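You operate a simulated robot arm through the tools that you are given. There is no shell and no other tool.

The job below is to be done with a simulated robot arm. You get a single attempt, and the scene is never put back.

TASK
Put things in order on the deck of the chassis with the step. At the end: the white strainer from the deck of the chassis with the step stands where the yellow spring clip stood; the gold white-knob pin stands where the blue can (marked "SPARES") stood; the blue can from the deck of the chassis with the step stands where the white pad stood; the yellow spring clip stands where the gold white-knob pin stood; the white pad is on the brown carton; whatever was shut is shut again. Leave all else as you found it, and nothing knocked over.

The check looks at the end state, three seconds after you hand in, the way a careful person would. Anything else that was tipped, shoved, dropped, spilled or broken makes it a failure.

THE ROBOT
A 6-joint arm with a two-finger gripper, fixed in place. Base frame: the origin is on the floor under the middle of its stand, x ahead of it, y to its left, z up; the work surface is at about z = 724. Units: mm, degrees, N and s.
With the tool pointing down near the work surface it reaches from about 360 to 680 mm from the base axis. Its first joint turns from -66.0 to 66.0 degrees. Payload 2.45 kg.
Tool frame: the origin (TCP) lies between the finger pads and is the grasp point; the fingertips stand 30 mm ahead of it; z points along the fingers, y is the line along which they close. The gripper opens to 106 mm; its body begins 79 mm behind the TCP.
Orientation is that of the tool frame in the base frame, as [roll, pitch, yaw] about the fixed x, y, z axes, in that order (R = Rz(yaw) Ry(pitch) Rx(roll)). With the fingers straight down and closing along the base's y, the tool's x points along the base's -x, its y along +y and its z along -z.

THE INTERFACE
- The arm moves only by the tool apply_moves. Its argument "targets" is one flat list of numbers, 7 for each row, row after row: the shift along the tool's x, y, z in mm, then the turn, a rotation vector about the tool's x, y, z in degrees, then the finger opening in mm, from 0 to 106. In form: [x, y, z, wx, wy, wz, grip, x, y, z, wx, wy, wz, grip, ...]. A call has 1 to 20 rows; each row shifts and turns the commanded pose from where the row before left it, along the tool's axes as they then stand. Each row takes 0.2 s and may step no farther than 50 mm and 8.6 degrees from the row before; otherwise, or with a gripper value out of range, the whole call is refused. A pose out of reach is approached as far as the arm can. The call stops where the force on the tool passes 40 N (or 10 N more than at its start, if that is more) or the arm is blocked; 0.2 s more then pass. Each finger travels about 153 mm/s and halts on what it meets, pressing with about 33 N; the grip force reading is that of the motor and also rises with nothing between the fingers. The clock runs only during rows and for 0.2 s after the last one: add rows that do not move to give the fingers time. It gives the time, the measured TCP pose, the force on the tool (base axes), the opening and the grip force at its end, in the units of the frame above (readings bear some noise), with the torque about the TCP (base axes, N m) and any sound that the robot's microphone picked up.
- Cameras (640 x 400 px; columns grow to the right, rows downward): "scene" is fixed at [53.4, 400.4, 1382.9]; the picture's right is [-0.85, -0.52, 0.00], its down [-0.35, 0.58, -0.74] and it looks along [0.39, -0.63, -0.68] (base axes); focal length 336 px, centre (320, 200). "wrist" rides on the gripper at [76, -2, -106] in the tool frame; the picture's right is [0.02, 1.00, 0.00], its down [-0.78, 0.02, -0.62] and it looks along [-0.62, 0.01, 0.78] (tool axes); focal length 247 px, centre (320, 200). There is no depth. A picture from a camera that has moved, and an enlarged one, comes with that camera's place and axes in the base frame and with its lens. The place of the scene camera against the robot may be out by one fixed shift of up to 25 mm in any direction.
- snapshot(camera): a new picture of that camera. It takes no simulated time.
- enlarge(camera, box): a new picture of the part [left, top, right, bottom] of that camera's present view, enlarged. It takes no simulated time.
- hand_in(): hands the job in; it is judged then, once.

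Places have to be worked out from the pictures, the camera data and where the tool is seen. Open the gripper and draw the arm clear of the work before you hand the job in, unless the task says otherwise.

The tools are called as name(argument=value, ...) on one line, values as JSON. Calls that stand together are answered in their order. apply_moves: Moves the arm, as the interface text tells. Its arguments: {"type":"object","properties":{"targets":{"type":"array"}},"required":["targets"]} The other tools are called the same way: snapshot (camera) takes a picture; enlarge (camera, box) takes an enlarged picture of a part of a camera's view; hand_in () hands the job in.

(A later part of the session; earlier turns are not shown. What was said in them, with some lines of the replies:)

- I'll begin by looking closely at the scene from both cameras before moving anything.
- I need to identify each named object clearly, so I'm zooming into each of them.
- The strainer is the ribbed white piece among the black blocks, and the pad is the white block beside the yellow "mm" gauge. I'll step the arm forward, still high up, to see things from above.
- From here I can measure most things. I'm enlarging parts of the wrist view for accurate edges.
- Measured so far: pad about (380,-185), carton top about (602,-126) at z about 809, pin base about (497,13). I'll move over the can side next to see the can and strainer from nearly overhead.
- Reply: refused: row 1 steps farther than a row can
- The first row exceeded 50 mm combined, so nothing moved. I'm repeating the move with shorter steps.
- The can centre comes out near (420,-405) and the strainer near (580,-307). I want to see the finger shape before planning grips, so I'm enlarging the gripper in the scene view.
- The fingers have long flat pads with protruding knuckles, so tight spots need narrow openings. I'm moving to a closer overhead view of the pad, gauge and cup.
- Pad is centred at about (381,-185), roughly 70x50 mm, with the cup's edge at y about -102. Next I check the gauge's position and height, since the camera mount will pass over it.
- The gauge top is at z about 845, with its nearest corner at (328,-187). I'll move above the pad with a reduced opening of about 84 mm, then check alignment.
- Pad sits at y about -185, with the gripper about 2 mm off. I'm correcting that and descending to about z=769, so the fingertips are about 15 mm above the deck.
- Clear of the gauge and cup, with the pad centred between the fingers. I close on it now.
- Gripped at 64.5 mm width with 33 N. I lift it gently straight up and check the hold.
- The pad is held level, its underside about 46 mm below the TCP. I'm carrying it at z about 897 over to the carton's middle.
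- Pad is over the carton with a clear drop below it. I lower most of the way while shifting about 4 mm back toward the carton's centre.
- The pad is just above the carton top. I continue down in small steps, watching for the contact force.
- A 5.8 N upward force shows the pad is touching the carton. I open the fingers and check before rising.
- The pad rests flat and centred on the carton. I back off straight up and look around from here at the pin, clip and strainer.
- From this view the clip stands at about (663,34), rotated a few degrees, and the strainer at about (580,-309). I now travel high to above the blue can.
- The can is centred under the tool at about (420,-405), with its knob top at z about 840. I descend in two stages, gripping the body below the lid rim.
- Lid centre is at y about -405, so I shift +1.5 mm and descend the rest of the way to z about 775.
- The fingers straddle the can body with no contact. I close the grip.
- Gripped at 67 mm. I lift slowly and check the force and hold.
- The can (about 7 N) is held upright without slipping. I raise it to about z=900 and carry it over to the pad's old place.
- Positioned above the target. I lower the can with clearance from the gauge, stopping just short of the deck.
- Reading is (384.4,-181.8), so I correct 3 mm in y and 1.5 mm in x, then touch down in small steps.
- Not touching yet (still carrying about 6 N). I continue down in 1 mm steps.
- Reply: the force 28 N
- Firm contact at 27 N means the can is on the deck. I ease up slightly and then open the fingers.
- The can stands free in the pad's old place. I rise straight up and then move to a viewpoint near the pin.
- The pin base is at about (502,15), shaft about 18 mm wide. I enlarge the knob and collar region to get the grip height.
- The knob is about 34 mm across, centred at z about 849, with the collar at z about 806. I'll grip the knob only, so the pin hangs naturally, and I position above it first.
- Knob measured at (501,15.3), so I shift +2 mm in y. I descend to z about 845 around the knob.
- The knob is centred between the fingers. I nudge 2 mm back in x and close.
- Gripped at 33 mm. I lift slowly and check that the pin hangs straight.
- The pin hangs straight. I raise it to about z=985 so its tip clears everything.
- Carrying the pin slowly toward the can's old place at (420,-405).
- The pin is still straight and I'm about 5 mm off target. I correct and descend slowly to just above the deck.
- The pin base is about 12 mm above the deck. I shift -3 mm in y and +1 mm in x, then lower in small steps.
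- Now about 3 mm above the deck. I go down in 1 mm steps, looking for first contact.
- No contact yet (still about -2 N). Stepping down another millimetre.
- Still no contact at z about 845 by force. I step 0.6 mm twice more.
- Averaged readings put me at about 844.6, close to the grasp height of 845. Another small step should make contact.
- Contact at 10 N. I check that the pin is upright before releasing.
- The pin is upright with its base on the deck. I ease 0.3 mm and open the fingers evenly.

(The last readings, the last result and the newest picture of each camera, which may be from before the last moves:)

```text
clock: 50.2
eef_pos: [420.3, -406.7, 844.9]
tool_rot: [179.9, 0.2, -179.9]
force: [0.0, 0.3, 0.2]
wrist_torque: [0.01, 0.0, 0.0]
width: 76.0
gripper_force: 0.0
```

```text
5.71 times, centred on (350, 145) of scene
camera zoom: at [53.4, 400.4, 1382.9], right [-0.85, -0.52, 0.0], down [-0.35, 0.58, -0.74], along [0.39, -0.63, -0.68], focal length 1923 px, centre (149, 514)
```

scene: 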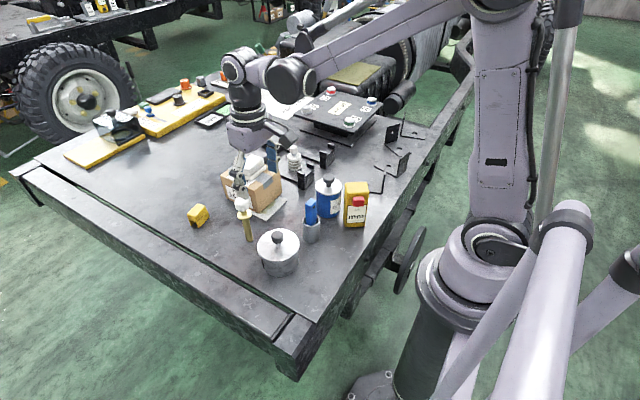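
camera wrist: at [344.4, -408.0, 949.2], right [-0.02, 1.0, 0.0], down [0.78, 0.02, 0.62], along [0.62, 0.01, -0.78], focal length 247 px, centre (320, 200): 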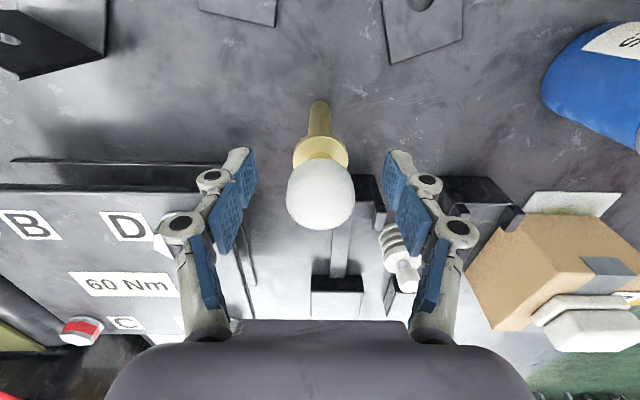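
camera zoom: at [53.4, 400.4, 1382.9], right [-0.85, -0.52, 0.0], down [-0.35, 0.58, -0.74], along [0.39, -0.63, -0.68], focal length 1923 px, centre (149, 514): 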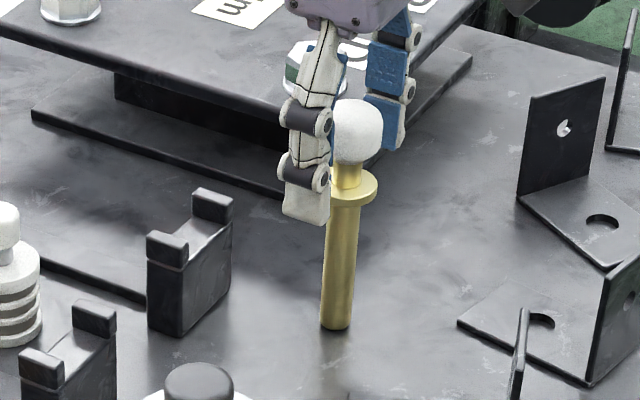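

The pin stands free. I rise straight up and travel high to view the clip from above.

apply_moves(targets=[0, 0, -10, 0, 0, 0, 76, 0, 0, -25, 0, 0, 0, 76, 0, 0, -40, 0, 0, 0, 76, 0, 0, -40, 0, 0, 0, 76, -19.5, 36.5, 0, 0, 0, 0, 76, -19.5, 36.5, 0, 0, 0, 0, 76, -19.5, 36.5, 0, 0, 0, 0, 76, -19.5, 36.5, 0, 0, 0, 0, 76, -19.5, 36.5, 0, 0, 0, 0, 76, -19.5, 36.5, 0, 0, 0, 0, 76, -19.5, 36.5, 0, 0, 0, 0, 76, -19.5, 36.5, 0, 0, 0, 0, 76, -19.5, 36.5, 0, 0, 0, 0, 76, -19.5, 36.5, 0, 0, 0, 0, 76, -19.5, 36.5, 0, 0, 0, 0, 76, -19.5, 36.5, 0, 0, 0, 0, 76, 0, 0, 0, 0, 0, 0, 76])

snapshot(camera="wrist")

enlarge(camera="wrist", box=[260, 30, 400, 130])

snapshot(camera="scene")

```text
clock: 53.8
eef_pos: [653.3, 30.2, 962.4]
tool_rot: [179.9, 0.2, 180.0]
force: [-0.7, 0.4, -1.2]
wrist_torque: [-0.06, 0.0, -0.03]
width: 76.0
gripper_force: 0.0
```

```text
taken
camera wrist: at [576.7, 28.6, 1067.2], right [-0.02, 1.0, 0.0], down [0.78, 0.02, 0.62], along [0.62, 0.01, -0.78], focal length 247 px, centre (320, 200)
```

wrist: 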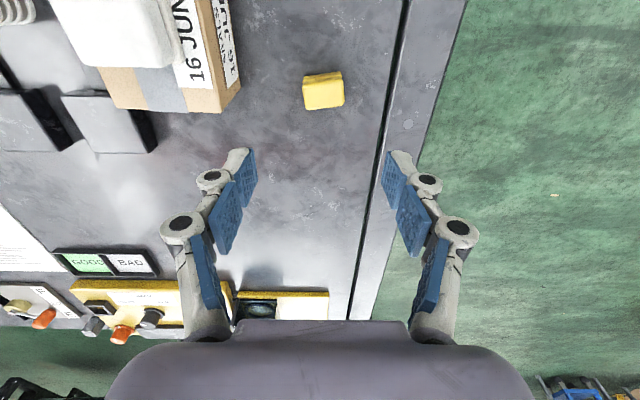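

```text
4.00 times, centred on (330, 80) of wrist
camera zoom: at [576.7, 28.6, 1067.2], right [-0.02, 1.0, 0.0], down [0.78, 0.02, 0.62], along [0.62, 0.01, -0.78], focal length 988 px, centre (280, 680)
```

zoom: 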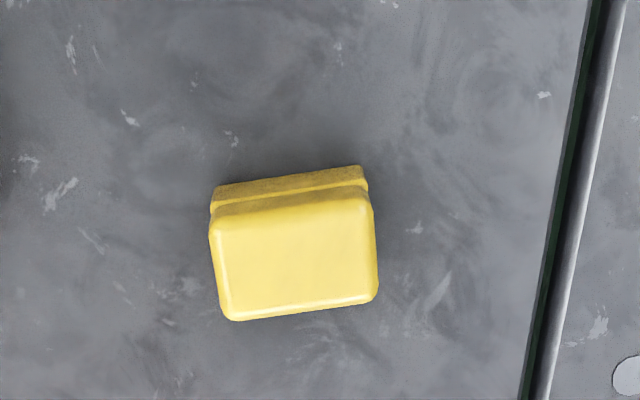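

```text
taken
```

scene: 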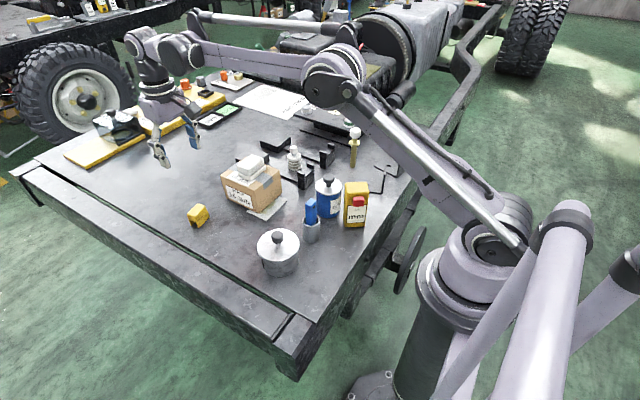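

Clip centre is at (659.6,34.8), about 46x27 mm and 45 mm tall, its long axis turned about 8.7°. I align the tool to it and come down to z about 860 for a check.

apply_moves(targets=[-6.3, 4.6, 30, 0, 0, 0, 76, 0, 0, 30, 0, 0, -4.35, 76, 0, 0, 30, 0, 0, -4.35, 76, 0, 0, 12, 0, 0, 0, 76, 0, 0, 0, 0, 0, 0, 76])

snapshot(camera="wrist")

enlarge(camera="scene", box=[140, 130, 260, 250])

```text
clock: 55.0
eef_pos: [659.1, 34.4, 857.5]
tool_rot: [-180.0, 0.1, -171.2]
force: [-0.1, -0.7, -0.1]
wrist_torque: [-0.03, 0.03, -0.03]
width: 75.9
gripper_force: 0.0
```

```text
taken
camera wrist: at [584.7, 21.6, 962.1], right [-0.17, 0.98, 0.0], down [0.77, 0.14, 0.62], along [0.61, 0.11, -0.78], focal length 247 px, centre (320, 200)
```

wrist: 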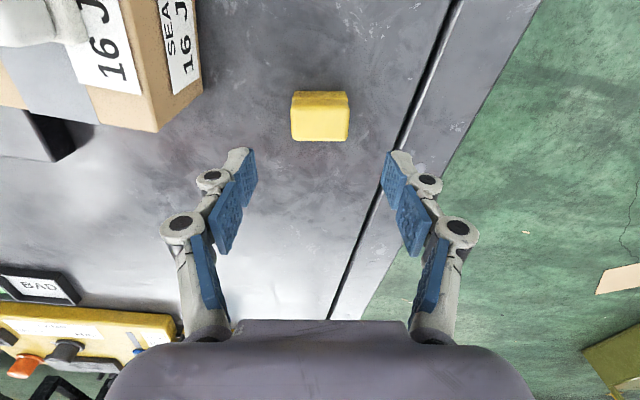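

```text
3.33 times, centred on (200, 190) of scene
camera zoom: at [53.4, 400.4, 1382.9], right [-0.85, -0.52, 0.0], down [-0.35, 0.58, -0.74], along [0.39, -0.63, -0.68], focal length 1122 px, centre (720, 233)
```

zoom: 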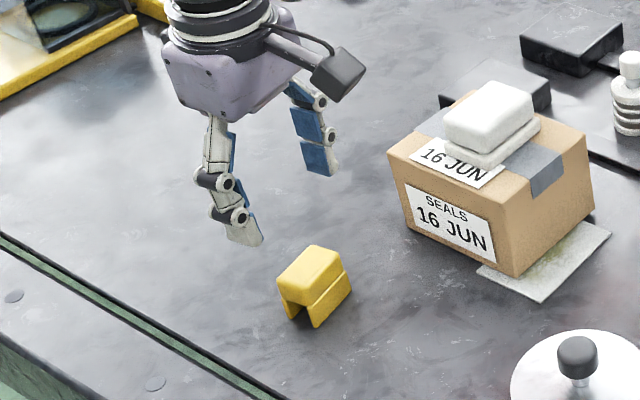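

Aligned and centred over the clip. I descend to z about 762 with the fingers at either end of it.

apply_moves(targets=[0, 0, 30, 0, 0, 0, 76, 0, 0, 30, 0, 0, 0, 76, 0, 0, 22, 0, 0, 0, 76, 0, 0, 13, 0, 0, 0, 76, 0, 0, 0, 0, 0, 0, 76])

snapshot(camera="wrist")

enlarge(camera="scene", box=[140, 130, 260, 250])

```text
clock: 56.2
eef_pos: [659.4, 36.7, 761.0]
tool_rot: [-179.9, 0.0, -171.3]
force: [-0.6, 0.4, -0.5]
wrist_torque: [0.02, 0.02, 0.01]
width: 75.8
gripper_force: 0.0
```

```text
taken
camera wrist: at [584.4, 24.2, 866.1], right [-0.17, 0.98, 0.0], down [0.77, 0.13, 0.62], along [0.61, 0.11, -0.78], focal length 247 px, centre (320, 200)
```

wrist: 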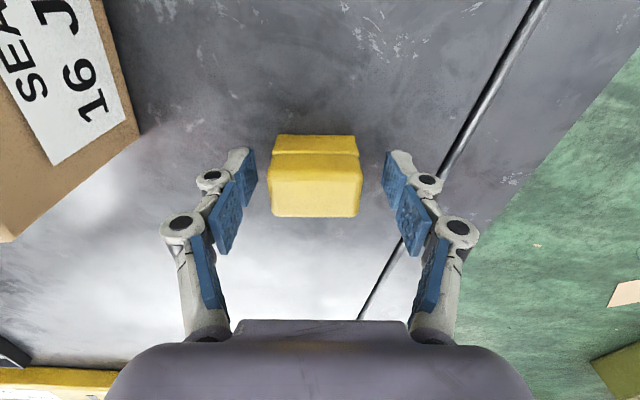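

```text
3.33 times, centred on (200, 190) of scene
camera zoom: at [53.4, 400.4, 1382.9], right [-0.85, -0.52, 0.0], down [-0.35, 0.58, -0.74], along [0.39, -0.63, -0.68], focal length 1122 px, centre (720, 233)
```

zoom: 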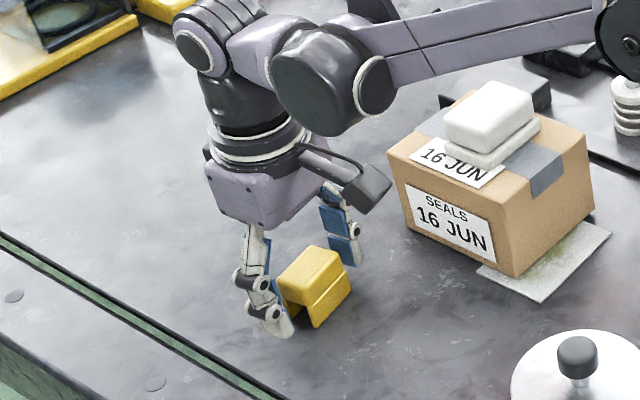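

The clip is centred between the fingers. Closing.

apply_moves(targets=[0, 0, 0, 0, 0, 0, 58, 0, 0, 0, 0, 0, 0, 44, 0, 0, 0, 0, 0, 0, 36, 0, 0, 0, 0, 0, 0, 36])

snapshot(camera="wrist")

```text
clock: 57.2
eef_pos: [658.5, 37.7, 762.4]
tool_rot: [180.0, 0.2, -171.2]
force: [-0.1, -0.3, 0.9]
wrist_torque: [-0.06, 0.0, 0.03]
width: 47.1
gripper_force: 33.5
```

```text
taken
camera wrist: at [584.3, 24.2, 866.4], right [-0.17, 0.98, 0.0], down [0.77, 0.13, 0.62], along [0.61, 0.11, -0.78], focal length 247 px, centre (320, 200)
```

wrist: 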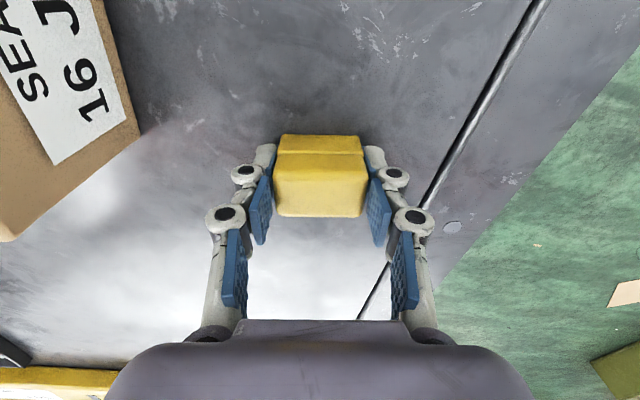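

Gripped at 47 mm. I lift and carry it back to the pin's old place at (501.5,15), keeping its yaw.

apply_moves(targets=[0, 0, -4, 0, 0, 0, 36, 0, 0, -8, 0, 0, 0, 36, 0, 0, -20, 0, 0, 0, 36, 0, 0, -28, 0, 0, 0, 36, 0, 0, -25, 0, 0, 0, 36, 10, 0.1, 0, 0, 0, 0, 36, 22, 0.3, 0, 0, 0, 0, 36, 25, 0.3, 0, 0, 0, 0, 36, 25, 0.3, 0, 0, 0, 0, 36, 25, 0.3, 0, 0, 0, 0, 36, 25, 0.3, 0, 0, 0, 0, 36, 18, 0.3, 0, 0, 0, 0, 36, 9, 0.2, 0, 0, 0, 0, 36, 0, 0, 0, 0, 0, 0, 36])

snapshot(camera="wrist")

enlarge(camera="scene", box=[190, 130, 310, 260])

```text
clock: 60.2
eef_pos: [501.7, 12.4, 849.0]
tool_rot: [180.0, 0.1, -171.3]
force: [1.2, 0.2, -0.7]
wrist_torque: [0.0, -0.02, -0.03]
width: 46.9
gripper_force: 33.3
```

```text
taken
camera wrist: at [426.8, 0.6, 954.8], right [-0.17, 0.98, 0.0], down [0.77, 0.13, 0.62], along [0.61, 0.11, -0.78], focal length 247 px, centre (320, 200)
```

wrist: 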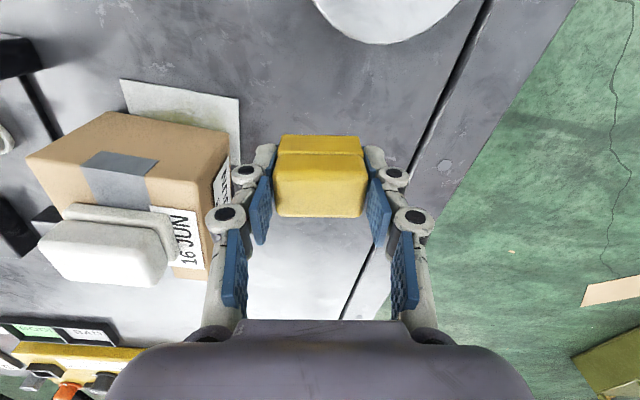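

```text
3.08 times, centred on (250, 195) of scene
camera zoom: at [53.4, 400.4, 1382.9], right [-0.85, -0.52, 0.0], down [-0.35, 0.58, -0.74], along [0.39, -0.63, -0.68], focal length 1035 px, centre (535, 215)
```

zoom: 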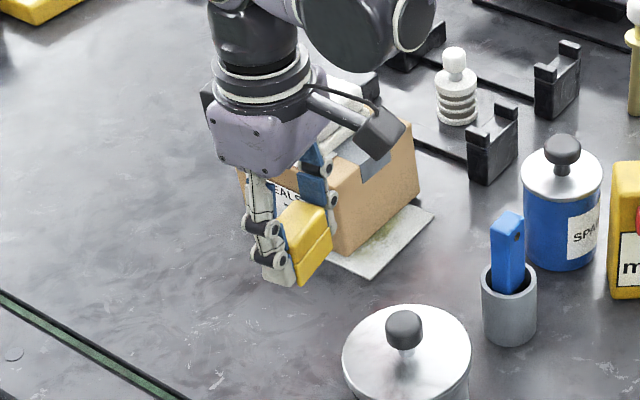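

At (501.7,12.4): I correct +2.5 mm in y and lower to a few mm above the deck.

apply_moves(targets=[0, 2.5, 20, 0, 0, 0, 36, 0, 0, 25, 0, 0, 0, 36, 0, 0, 20, 0, 0, 0, 36, 0, 0, 12, 0, 0, 0, 36, 0, 0, 4, 0, 0, 0, 36, 0, 0, 0, 0, 0, 0, 36])

enlarge(camera="scene", box=[210, 180, 300, 270])

```text
clock: 61.6
eef_pos: [502.6, 17.7, 766.4]
tool_rot: [-180.0, 0.2, -171.3]
force: [-0.6, 0.3, -0.1]
wrist_torque: [0.04, 0.01, 0.02]
width: 46.9
gripper_force: 32.9
```

```text
4.44 times, centred on (255, 225) of scene
camera zoom: at [53.4, 400.4, 1382.9], right [-0.85, -0.52, 0.0], down [-0.35, 0.58, -0.74], along [0.39, -0.63, -0.68], focal length 1496 px, centre (609, 89)
```

zoom: 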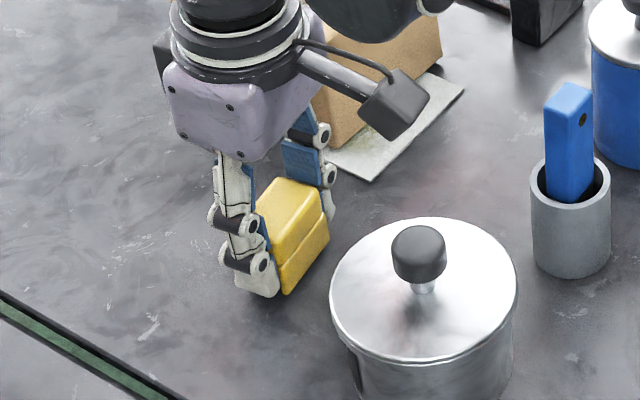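

About 4 mm above the deck. I shift -2 mm in y and step down to contact.

apply_moves(targets=[0, -2, 1.5, 0, 0, 0, 36, 0, 0, 1, 0, 0, 0, 36, 0, 0, 0, 0, 0, 0, 36])

```text
clock: 62.4
eef_pos: [503.9, 14.9, 765.4]
tool_rot: [180.0, 0.1, -171.3]
force: [-0.2, -0.2, 0.1]
wrist_torque: [-0.01, 0.0, -0.02]
width: 46.9
gripper_force: 32.8
```

No contact yet, with the force near zero. Stepping down another millimetre.

apply_moves(targets=[0.5, 0, 0.7, 0, 0, 0, 36, 0, 0, 0.5, 0, 0, 0, 36, 0, 0, 0, 0, 0, 0, 36])

```text
clock: 63.2
eef_pos: [503.3, 15.6, 763.4]
tool_rot: [180.0, 0.1, -171.2]
force: [-0.6, -0.7, -1.8]
wrist_torque: [0.01, -0.04, -0.04]
width: 47.0
gripper_force: 33.1
```

Still free at about z=763.4. I continue in sub-millimetre steps.

apply_moves(targets=[0.5, 0, 0.6, 0, 0, 0, 36, 0, 0, 0.4, 0, 0, 0, 36, 0, 0, 0, 0, 0, 0, 36])

```text
clock: 64.0
eef_pos: [503.0, 13.5, 762.1]
tool_rot: [180.0, 0.0, -171.3]
force: [-0.6, 0.5, -1.0]
wrist_torque: [-0.06, 0.02, -0.01]
width: 46.8
gripper_force: 32.7
```

Still no contact force. One more small pair of steps.

apply_moves(targets=[0, 0, 0.5, 0, 0, 0, 36, 0, 0, 0.4, 0, 0, 0, 36, 0, 0, 0, 0, 0, 0, 36])

```text
clock: 64.8
eef_pos: [503.6, 14.4, 760.5]
tool_rot: [179.9, 0.1, -171.3]
force: [0.8, 1.9, 7.6]
wrist_torque: [-0.05, -0.01, 0.01]
width: 47.0
gripper_force: 32.8
```

Contact at 7.6 N at (503.4,14.3). I open the fingers and check.

apply_moves(targets=[0, 0, -0.3, 0, 0, 0, 36, 0, 0, 0, 0, 0, 0, 50, 0, 0, 0, 0, 0, 0, 60, 0, 0, 0, 0, 0, 0, 72, 0, 0, 0, 0, 0, 0, 72])

snapshot(camera="wrist")

enlarge(camera="scene", box=[210, 180, 300, 270])

```text
clock: 66.0
eef_pos: [504.3, 14.1, 762.2]
tool_rot: [-180.0, 0.1, -171.3]
force: [0.2, -0.8, -0.5]
wrist_torque: [0.03, 0.0, -0.01]
width: 71.7
gripper_force: 0.0
```

```text
taken
camera wrist: at [428.7, 1.9, 866.5], right [-0.17, 0.98, 0.0], down [0.77, 0.13, 0.62], along [0.61, 0.11, -0.78], focal length 247 px, centre (320, 200)
```

wrist: 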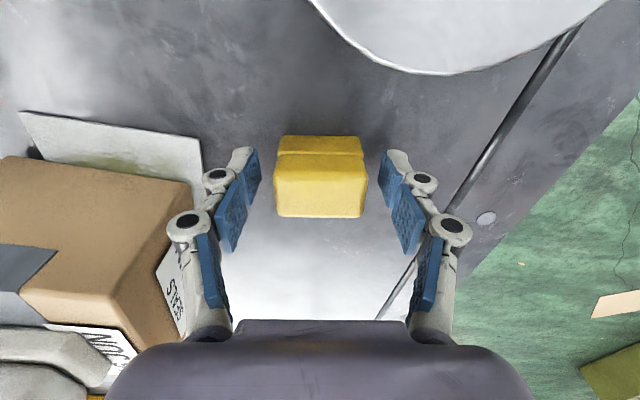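

```text
4.44 times, centred on (255, 225) of scene
camera zoom: at [53.4, 400.4, 1382.9], right [-0.85, -0.52, 0.0], down [-0.35, 0.58, -0.74], along [0.39, -0.63, -0.68], focal length 1496 px, centre (609, 89)
```

zoom: 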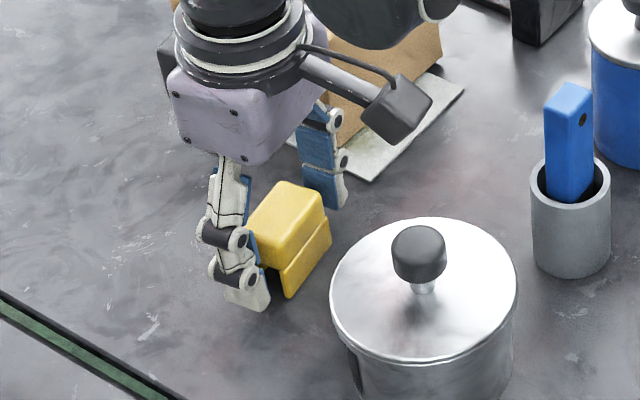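

The clip stands in the pin's old place. I rise, turn the tool back square, and travel to view the strainer.

apply_moves(targets=[0, 0, -20, 0, 0, 0, 72, 0, 0, -40, 0, 0, 0, 72, 0, 0, -45, 0, 0, 4.35, 72, 0, 0, -45, 0, 0, 4.35, 72, 0, 0, -38, 0, 0, 0, 72, -10.8, -40.4, 0, 0, 0, 0, 72, -10.8, -40.4, 0, 0, 0, 0, 72, -10.8, -40.4, 0, 0, 0, 0, 72, -10.8, -40.4, 0, 0, 0, 0, 72, -10.8, -40.4, 0, 0, 0, 0, 72, -10.8, -40.4, 0, 0, 0, 0, 72, -10.8, -40.4, 0, 0, 0, 0, 72, -10.8, -40.4, 0, 0, 0, 0, 72, 0, 0, 0, 0, 0, 0, 72])

snapshot(camera="wrist")

enlarge(camera="wrist", box=[220, 20, 420, 145])

snapshot(camera="scene")

```text
clock: 69.0
eef_pos: [588.2, -309.9, 949.1]
tool_rot: [179.9, 0.1, -179.9]
force: [0.1, 0.1, 0.0]
wrist_torque: [-0.03, -0.01, -0.04]
width: 72.1
gripper_force: 0.1
```

```text
taken
camera wrist: at [512.1, -311.0, 1054.1], right [-0.02, 1.0, 0.0], down [0.78, 0.02, 0.62], along [0.62, 0.01, -0.78], focal length 247 px, centre (320, 200)
```

wrist: 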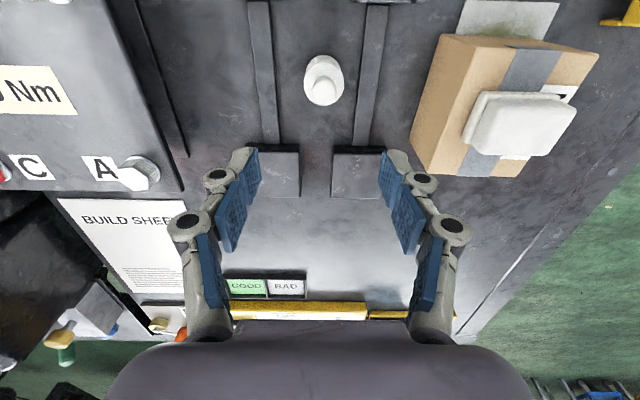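

```text
3.20 times, centred on (320, 82) of wrist
camera zoom: at [512.1, -311.0, 1054.1], right [-0.02, 1.0, 0.0], down [0.78, 0.02, 0.62], along [0.62, 0.01, -0.78], focal length 790 px, centre (320, 576)
```

zoom: 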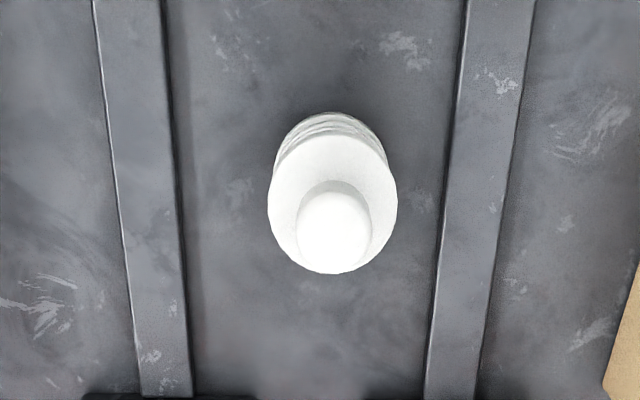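

```text
taken
```

scene: 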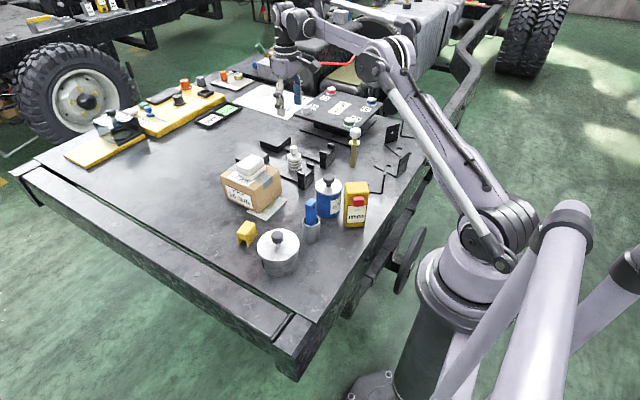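

The strainer is at (580.3,-306), body about 44 mm wide, knob top at z about 800. I align over it, narrow the opening to 64 mm, and descend to z about 855 for a check.

apply_moves(targets=[4, 2, 20, 0, 0, 0, 64, 3.9, 1.9, 30, 0, 0, 0, 64, 0, 0, 30, 0, 0, 0, 64, 0, 0, 14, 0, 0, 0, 64, 0, 0, 0, 0, 0, 0, 64])

snapshot(camera="wrist")

enlarge(camera="scene", box=[230, 80, 350, 200])

```text
clock: 70.2
eef_pos: [577.9, -305.6, 855.8]
tool_rot: [180.0, 0.0, 179.9]
force: [0.9, 0.8, 0.2]
wrist_torque: [0.03, 0.03, 0.02]
width: 64.0
gripper_force: 0.0
```

```text
taken
camera wrist: at [503.3, -307.0, 960.5], right [-0.02, 1.0, 0.0], down [0.78, 0.02, 0.62], along [0.62, 0.01, -0.78], focal length 247 px, centre (320, 200)
```

wrist: 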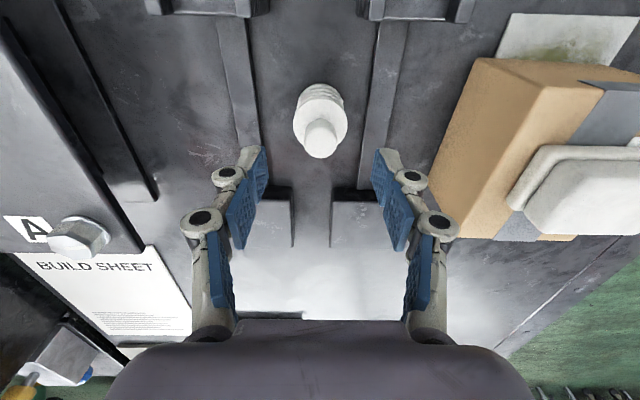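

```text
3.33 times, centred on (290, 140) of scene
camera zoom: at [53.4, 400.4, 1382.9], right [-0.85, -0.52, 0.0], down [-0.35, 0.58, -0.74], along [0.39, -0.63, -0.68], focal length 1122 px, centre (420, 400)
```

zoom: 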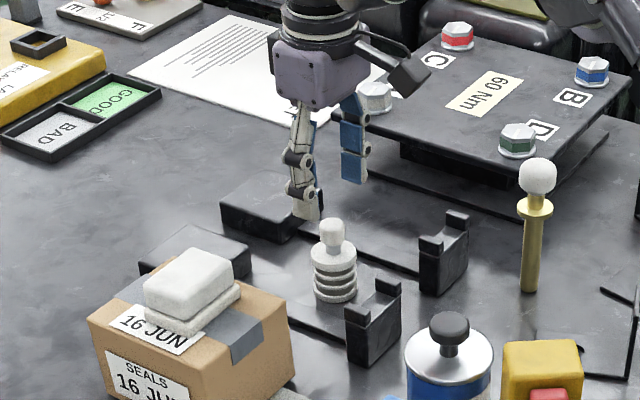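

Centred on the strainer within about 1–2 mm. I descend to z about 768 with the tips above the rails.

apply_moves(targets=[-1, 0, 25, 0, 0, 0, 64, 0, 0, 25, 0, 0, 0, 64, 0, 0, 22, 0, 0, 0, 64, 0, 0, 15, 0, 0, 0, 64, 0, 0, 0, 0, 0, 0, 64])

snapshot(camera="wrist")

enlarge(camera="scene", box=[230, 80, 350, 200])

```text
clock: 71.4
eef_pos: [581.8, -303.0, 770.0]
tool_rot: [179.9, 0.0, -180.0]
force: [-0.9, 0.6, 0.5]
wrist_torque: [0.02, -0.04, 0.02]
width: 64.0
gripper_force: 0.1
```

```text
taken
camera wrist: at [506.6, -304.5, 874.0], right [-0.02, 1.0, 0.0], down [0.78, 0.02, 0.62], along [0.62, 0.01, -0.78], focal length 247 px, centre (320, 200)
```

wrist: 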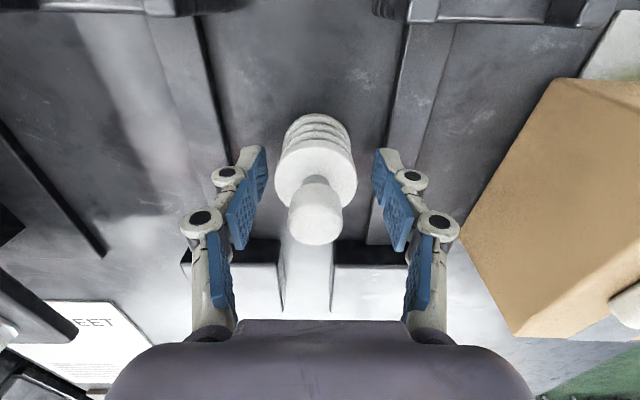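

```text
3.33 times, centred on (290, 140) of scene
camera zoom: at [53.4, 400.4, 1382.9], right [-0.85, -0.52, 0.0], down [-0.35, 0.58, -0.74], along [0.39, -0.63, -0.68], focal length 1122 px, centre (420, 400)
```

zoom: 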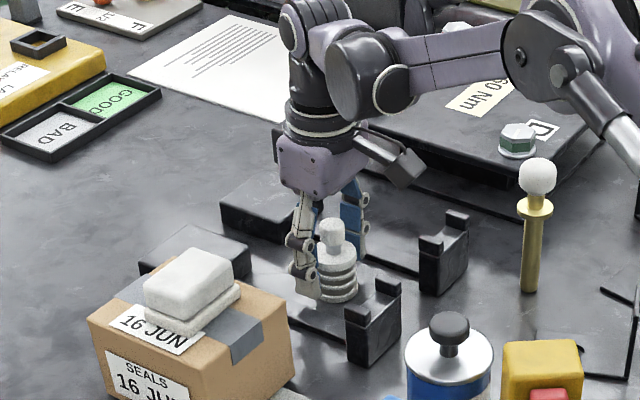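

The strainer sits about 4 mm nearer and 2.5 mm to -y of the tool centre. I correct and close.

apply_moves(targets=[3.5, -2.5, 0, 0, 0, 0, 64, 0, 0, 0, 0, 0, 0, 64, 0, 0, 0, 0, 0, 0, 50, 0, 0, 0, 0, 0, 0, 40, 0, 0, 0, 0, 0, 0, 34, 0, 0, 0, 0, 0, 0, 34])

snapshot(camera="wrist")

```text
clock: 72.8
eef_pos: [579.0, -306.5, 768.9]
tool_rot: [-180.0, 0.2, -180.0]
force: [-0.1, 0.1, 3.1]
wrist_torque: [0.03, 0.01, 0.0]
width: 42.4
gripper_force: 33.2
```

```text
taken
camera wrist: at [502.9, -308.0, 873.6], right [-0.02, 1.0, 0.0], down [0.78, 0.02, 0.62], along [0.62, 0.01, -0.78], focal length 247 px, centre (320, 200)
```

wrist: 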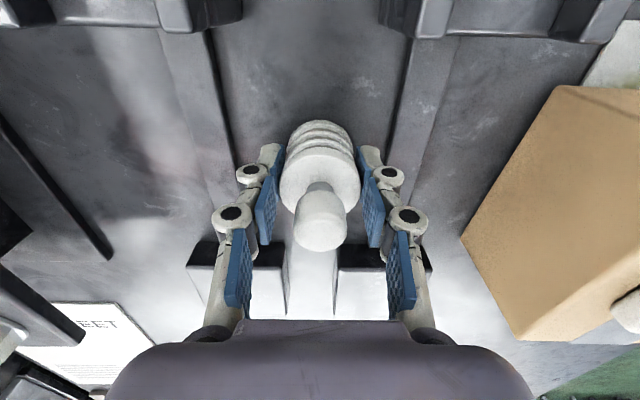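

Gripped at 42.4 mm. I lift gently straight up and check.

apply_moves(targets=[0, 0, -4, 0, 0, 0, 34, 0, 0, -8, 0, 0, 0, 34, 0, 0, -15, 0, 0, 0, 34, 0, 0, -25, 0, 0, 0, 34, 0, 0, -30, 0, 0, 0, 34, 0, 0, -35, 0, 0, 0, 34, 0, 0, -30, 0, 0, 0, 34, 0, 0, 0, 0, 0, 0, 34])

snapshot(camera="wrist")

enlarge(camera="scene", box=[220, 60, 350, 200])

```text
clock: 74.6
eef_pos: [579.3, -306.4, 916.6]
tool_rot: [179.8, 0.2, -180.0]
force: [0.2, 0.1, -0.4]
wrist_torque: [-0.01, -0.01, 0.01]
width: 42.5
gripper_force: 33.8
```

```text
taken
camera wrist: at [504.2, -308.0, 1021.8], right [-0.02, 1.0, 0.0], down [0.78, 0.02, 0.62], along [0.62, 0.01, -0.78], focal length 247 px, centre (320, 200)
```

wrist: 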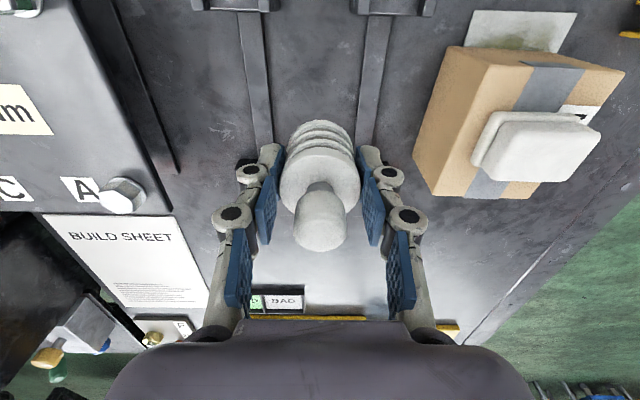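

```text
2.86 times, centred on (285, 130) of scene
camera zoom: at [53.4, 400.4, 1382.9], right [-0.85, -0.52, 0.0], down [-0.35, 0.58, -0.74], along [0.39, -0.63, -0.68], focal length 961 px, centre (420, 400)
```

zoom: 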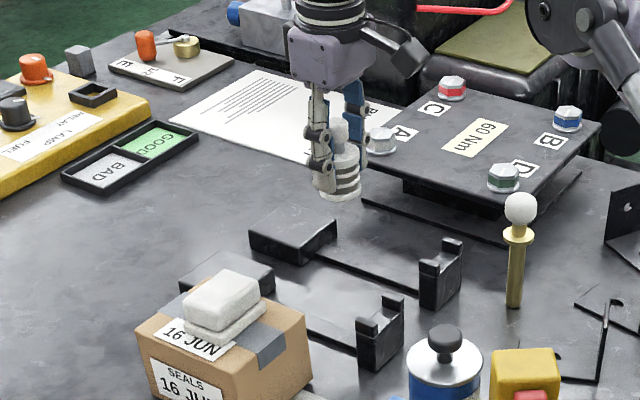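

Strainer is held upright. I carry it over the carton at this height to the clip's old place at (659.6,34.8).

apply_moves(targets=[-2.3, 9.7, 0, 0, 0, 0, 34, -4.6, 19.5, 0, 0, 0, 0, 34, -6.4, 27.3, 0, 0, 0, 0, 34, -6.4, 27.3, 0, 0, 0, 0, 34, -6.4, 27.3, 0, 0, 0, 0, 34, -6.4, 27.3, 0, 0, 0, 0, 34, -6.4, 27.3, 0, 0, 0, 0, 34, -6.4, 27.3, 0, 0, 0, 0, 34, -6.4, 27.3, 0, 0, 0, 0, 34, -6.4, 27.3, 0, 0, 0, 0, 34, -6.4, 27.3, 0, 0, 0, 0, 34, -6.4, 27.3, 0, 0, 0, 0, 34, -4.6, 19.5, 0, 0, 0, 0, 34, -2.8, 11.7, 0, 0, 0, 0, 34, -2.1, 8.8, 0, 0, 0, 0, 34, 0, 0, 0, 0, 0, 0, 34])

snapshot(camera="wrist")

enlarge(camera="scene", box=[130, 80, 270, 240])

```text
clock: 78.0
eef_pos: [658.7, 36.7, 916.8]
tool_rot: [179.9, 0.2, -179.9]
force: [0.0, -0.4, -0.4]
wrist_torque: [0.02, -0.02, 0.0]
width: 42.1
gripper_force: 32.9
```

```text
taken
camera wrist: at [583.0, 34.1, 1021.9], right [-0.02, 1.0, 0.0], down [0.78, 0.02, 0.62], along [0.62, 0.01, -0.78], focal length 247 px, centre (320, 200)
```

wrist: 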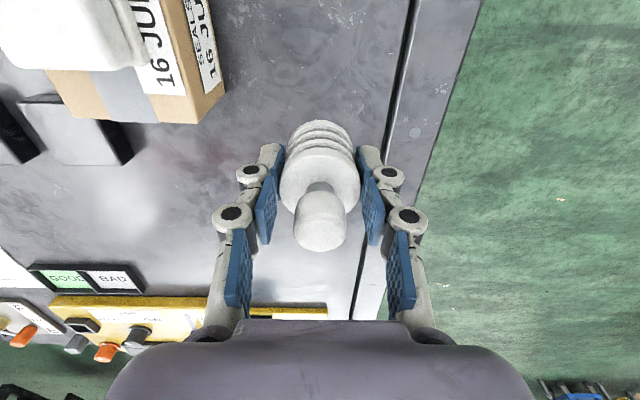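

```text
2.50 times, centred on (200, 160) of scene
camera zoom: at [53.4, 400.4, 1382.9], right [-0.85, -0.52, 0.0], down [-0.35, 0.58, -0.74], along [0.39, -0.63, -0.68], focal length 841 px, centre (620, 300)
```

zoom: 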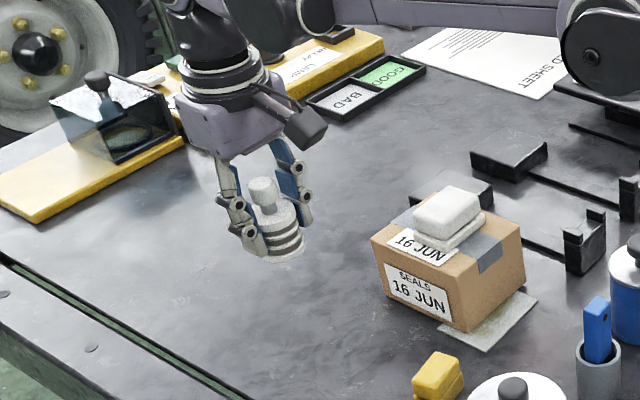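

At (658.7,36.7,917). I correct slightly and descend to a few mm above the deck.

apply_moves(targets=[-1, -1.5, 10, 0, 0, 0, 34, 0, 0, 20, 0, 0, 0, 34, 0, 0, 28, 0, 0, 0, 34, 0, 0, 28, 0, 0, 0, 34, 0, 0, 28, 0, 0, 0, 34, 0, 0, 18, 0, 0, 0, 34, 0, 0, 9, 0, 0, 0, 34, 0, 0, 0, 0, 0, 0, 34])

enlarge(camera="scene", box=[150, 150, 250, 250])

```text
clock: 79.8
eef_pos: [658.5, 32.2, 773.7]
tool_rot: [180.0, 0.1, -180.0]
force: [0.2, -0.4, -0.8]
wrist_torque: [0.01, -0.03, 0.03]
width: 42.0
gripper_force: 32.9
```

```text
4.00 times, centred on (200, 200) of scene
camera zoom: at [53.4, 400.4, 1382.9], right [-0.85, -0.52, 0.0], down [-0.35, 0.58, -0.74], along [0.39, -0.63, -0.68], focal length 1346 px, centre (800, 200)
```

zoom: 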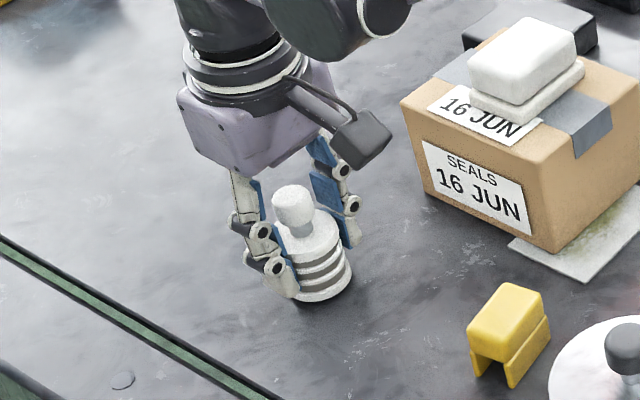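

About 4–5 mm above the deck. I shift +2.5 mm in y and step down.

apply_moves(targets=[-1, 2.5, 1.5, 0, 0, 0, 34, 0, 0, 1, 0, 0, 0, 34, 0, 0, 0, 0, 0, 0, 34])

```text
clock: 80.6
eef_pos: [661.8, 37.2, 771.2]
tool_rot: [179.9, 0.1, -180.0]
force: [0.1, 0.0, -1.4]
wrist_torque: [0.01, 0.02, -0.03]
width: 42.5
gripper_force: 32.8
```

No contact yet at z about 771. I ease back 1.5 mm in y and x and continue down.

apply_moves(targets=[1, -1.5, 0.8, 0, 0, 0, 34, 0, 0, 0.7, 0, 0, 0, 34, 0, 0, 0, 0, 0, 0, 34])

```text
clock: 81.4
eef_pos: [660.5, 35.7, 769.8]
tool_rot: [179.9, 0.1, 180.0]
force: [0.2, -0.3, 0.0]
wrist_torque: [-0.01, 0.01, -0.01]
width: 42.3
gripper_force: 32.6
```

At (660.5,35.7,769.8), right over the target. I continue in half-millimetre steps until contact.

apply_moves(targets=[0, 0, 0.6, 0, 0, 0, 34, 0, 0, 0.4, 0, 0, 0, 34, 0, 0, 0, 0, 0, 0, 34])

```text
clock: 82.2
eef_pos: [660.6, 34.3, 768.6]
tool_rot: [179.8, 0.1, -180.0]
force: [0.4, 0.1, 0.0]
wrist_torque: [-0.03, 0.01, -0.01]
width: 42.5
gripper_force: 33.0
```

No contact force yet; two more small steps.

apply_moves(targets=[0, 0, 0.5, 0, 0, 0, 34, 0, 0, 0.4, 0, 0, 0, 34, 0, 0, 0, 0, 0, 0, 34])

```text
clock: 83.0
eef_pos: [659.4, 34.5, 768.8]
tool_rot: [179.9, 0.2, -180.0]
force: [3.1, -1.0, 19.8]
wrist_torque: [-0.05, -0.12, -0.05]
width: 42.4
gripper_force: 33.2
```

Contact at 20 N means the strainer is on the deck. I ease up slightly, open the fingers and look.

apply_moves(targets=[0, 0, -0.4, 0, 0, 0, 34, 0, 0, 0, 0, 0, 0, 46, 0, 0, 0, 0, 0, 0, 54, 0, 0, 0, 0, 0, 0, 64, 0, 0, 0, 0, 0, 0, 64])

snapshot(camera="wrist")

enlarge(camera="scene", box=[150, 150, 250, 250])

```text
clock: 84.2
eef_pos: [659.8, 35.3, 768.9]
tool_rot: [179.9, 0.0, -180.0]
force: [-0.2, 0.3, -0.2]
wrist_torque: [0.01, -0.03, 0.01]
width: 63.8
gripper_force: 0.1
```

```text
taken
camera wrist: at [584.4, 33.4, 873.5], right [-0.02, 1.0, 0.0], down [0.78, 0.02, 0.62], along [0.62, 0.01, -0.78], focal length 247 px, centre (320, 200)
```

wrist: 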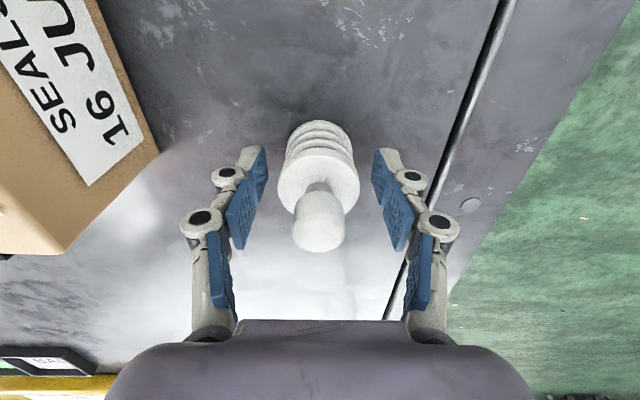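

```text
4.00 times, centred on (200, 200) of scene
camera zoom: at [53.4, 400.4, 1382.9], right [-0.85, -0.52, 0.0], down [-0.35, 0.58, -0.74], along [0.39, -0.63, -0.68], focal length 1346 px, centre (800, 200)
```

zoom: 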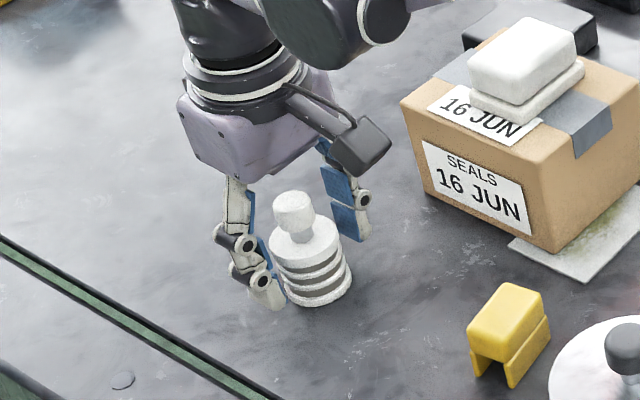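

The strainer stands free where the clip was. I rise straight up and withdraw to the start pose, high and clear, then review everything.

apply_moves(targets=[0, 0, -15, 0, 0, 0, 64, 0, 0, -35, 0, 0, 0, 64, 0, 0, -45, 0, 0, 0, 64, 0, 0, -48, 0, 0, 0, 64, 0, 0, -48, 0, 0, 0, 64, 40, -15.5, -4, 0, 0, 0, 80, 40, -15.5, -4, 0, 0, 0, 90, 40, -15.5, -4, 0, 0, 0, 100, 40, -15.5, -4, 0, 0, 0, 106, 40, -15.5, -4, 0, 0, 0, 106, 40, -15.5, -4, 0, 0, 0, 106, 40, -15.5, -4, 0, 0, 0, 106, 40, -15.5, -4, 0, 0, 0, 106, 39, -15.5, -4, 0, 0, 0, 106, 0, 0, 0, 0, 0, 0, 106])

snapshot(camera="wrist")

snapshot(camera="scene")

enlarge(camera="scene", box=[170, 100, 430, 290])

```text
clock: 87.4
eef_pos: [299.3, -106.3, 993.5]
tool_rot: [179.9, 0.1, -180.0]
force: [0.1, -0.5, -0.4]
wrist_torque: [-0.02, -0.01, 0.0]
width: 106.1
gripper_force: 0.0
```

```text
taken
camera wrist: at [223.6, -107.5, 1099.2], right [-0.02, 1.0, 0.0], down [0.78, 0.02, 0.62], along [0.62, 0.01, -0.78], focal length 247 px, centre (320, 200)
```

wrist: 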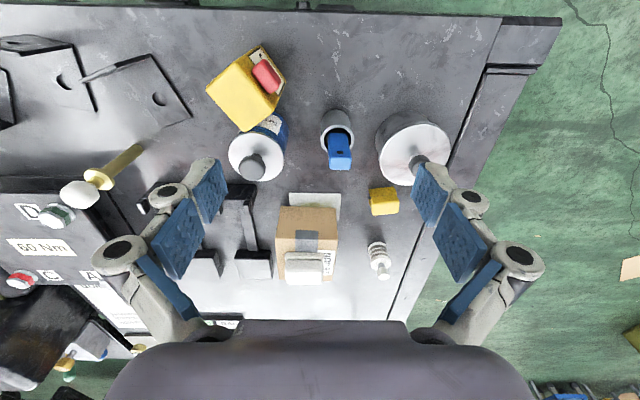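

```text
taken
```

scene: 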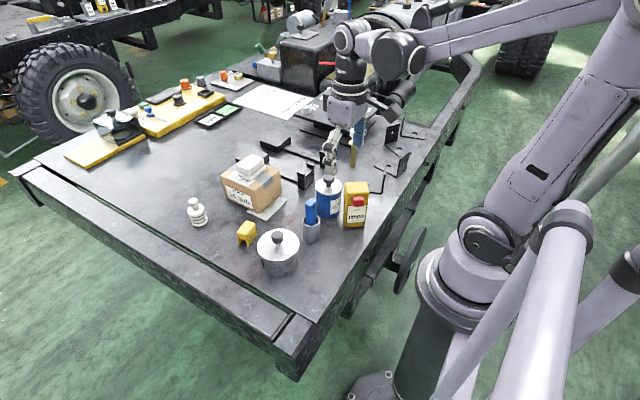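

```text
2.11 times, centred on (300, 195) of scene
camera zoom: at [53.4, 400.4, 1382.9], right [-0.85, -0.52, 0.0], down [-0.35, 0.58, -0.74], along [0.39, -0.63, -0.68], focal length 708 px, centre (362, 210)
```

zoom: 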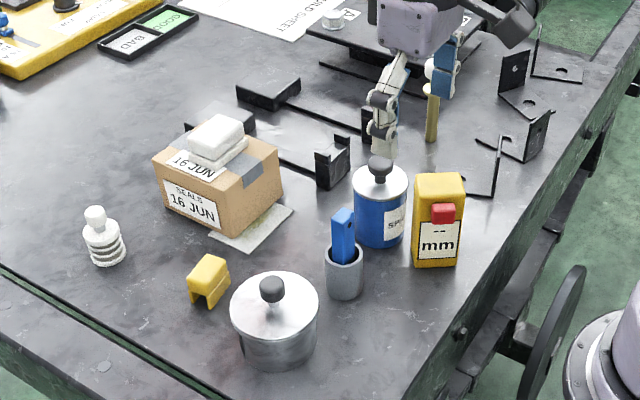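

The wrist and scene views show every item upright where it belongs: strainer at the clip's spot, clip at the pin's, pin at the can's, can at the pad's, and pad flat on the carton. The gauge, cup, pot and carton are unmoved, nothing had to be opened, and the arm is clear with the gripper open, so I hand in.

hand_in()

```text
The job is handed in.
```

I finished the rearrangement and handed the job in; I haven't seen a verdict. In the last pictures every item stood upright in its place:

| Item | Where it is now |
|---|---|
| White strainer | Where the yellow spring clip stood |
| Yellow spring clip | Where the gold white-knob pin stood |
| Gold white-knob pin | Where the blue "SPARES" can stood |
| Blue "SPARES" can | Where the white pad stood |
| White pad | Lying flat near the middle of the brown carton's top |

By the arm's position readings, each of the first four was set down within about 3 mm of the spot I measured.

I did not open anything, so whatever was shut stayed shut. The yellow gauge, the cup with the blue stick, the lidded pot, the carton and the sheet under it look unmoved, and nothing was knocked over. The arm was back near its starting position with the gripper open when I handed in.
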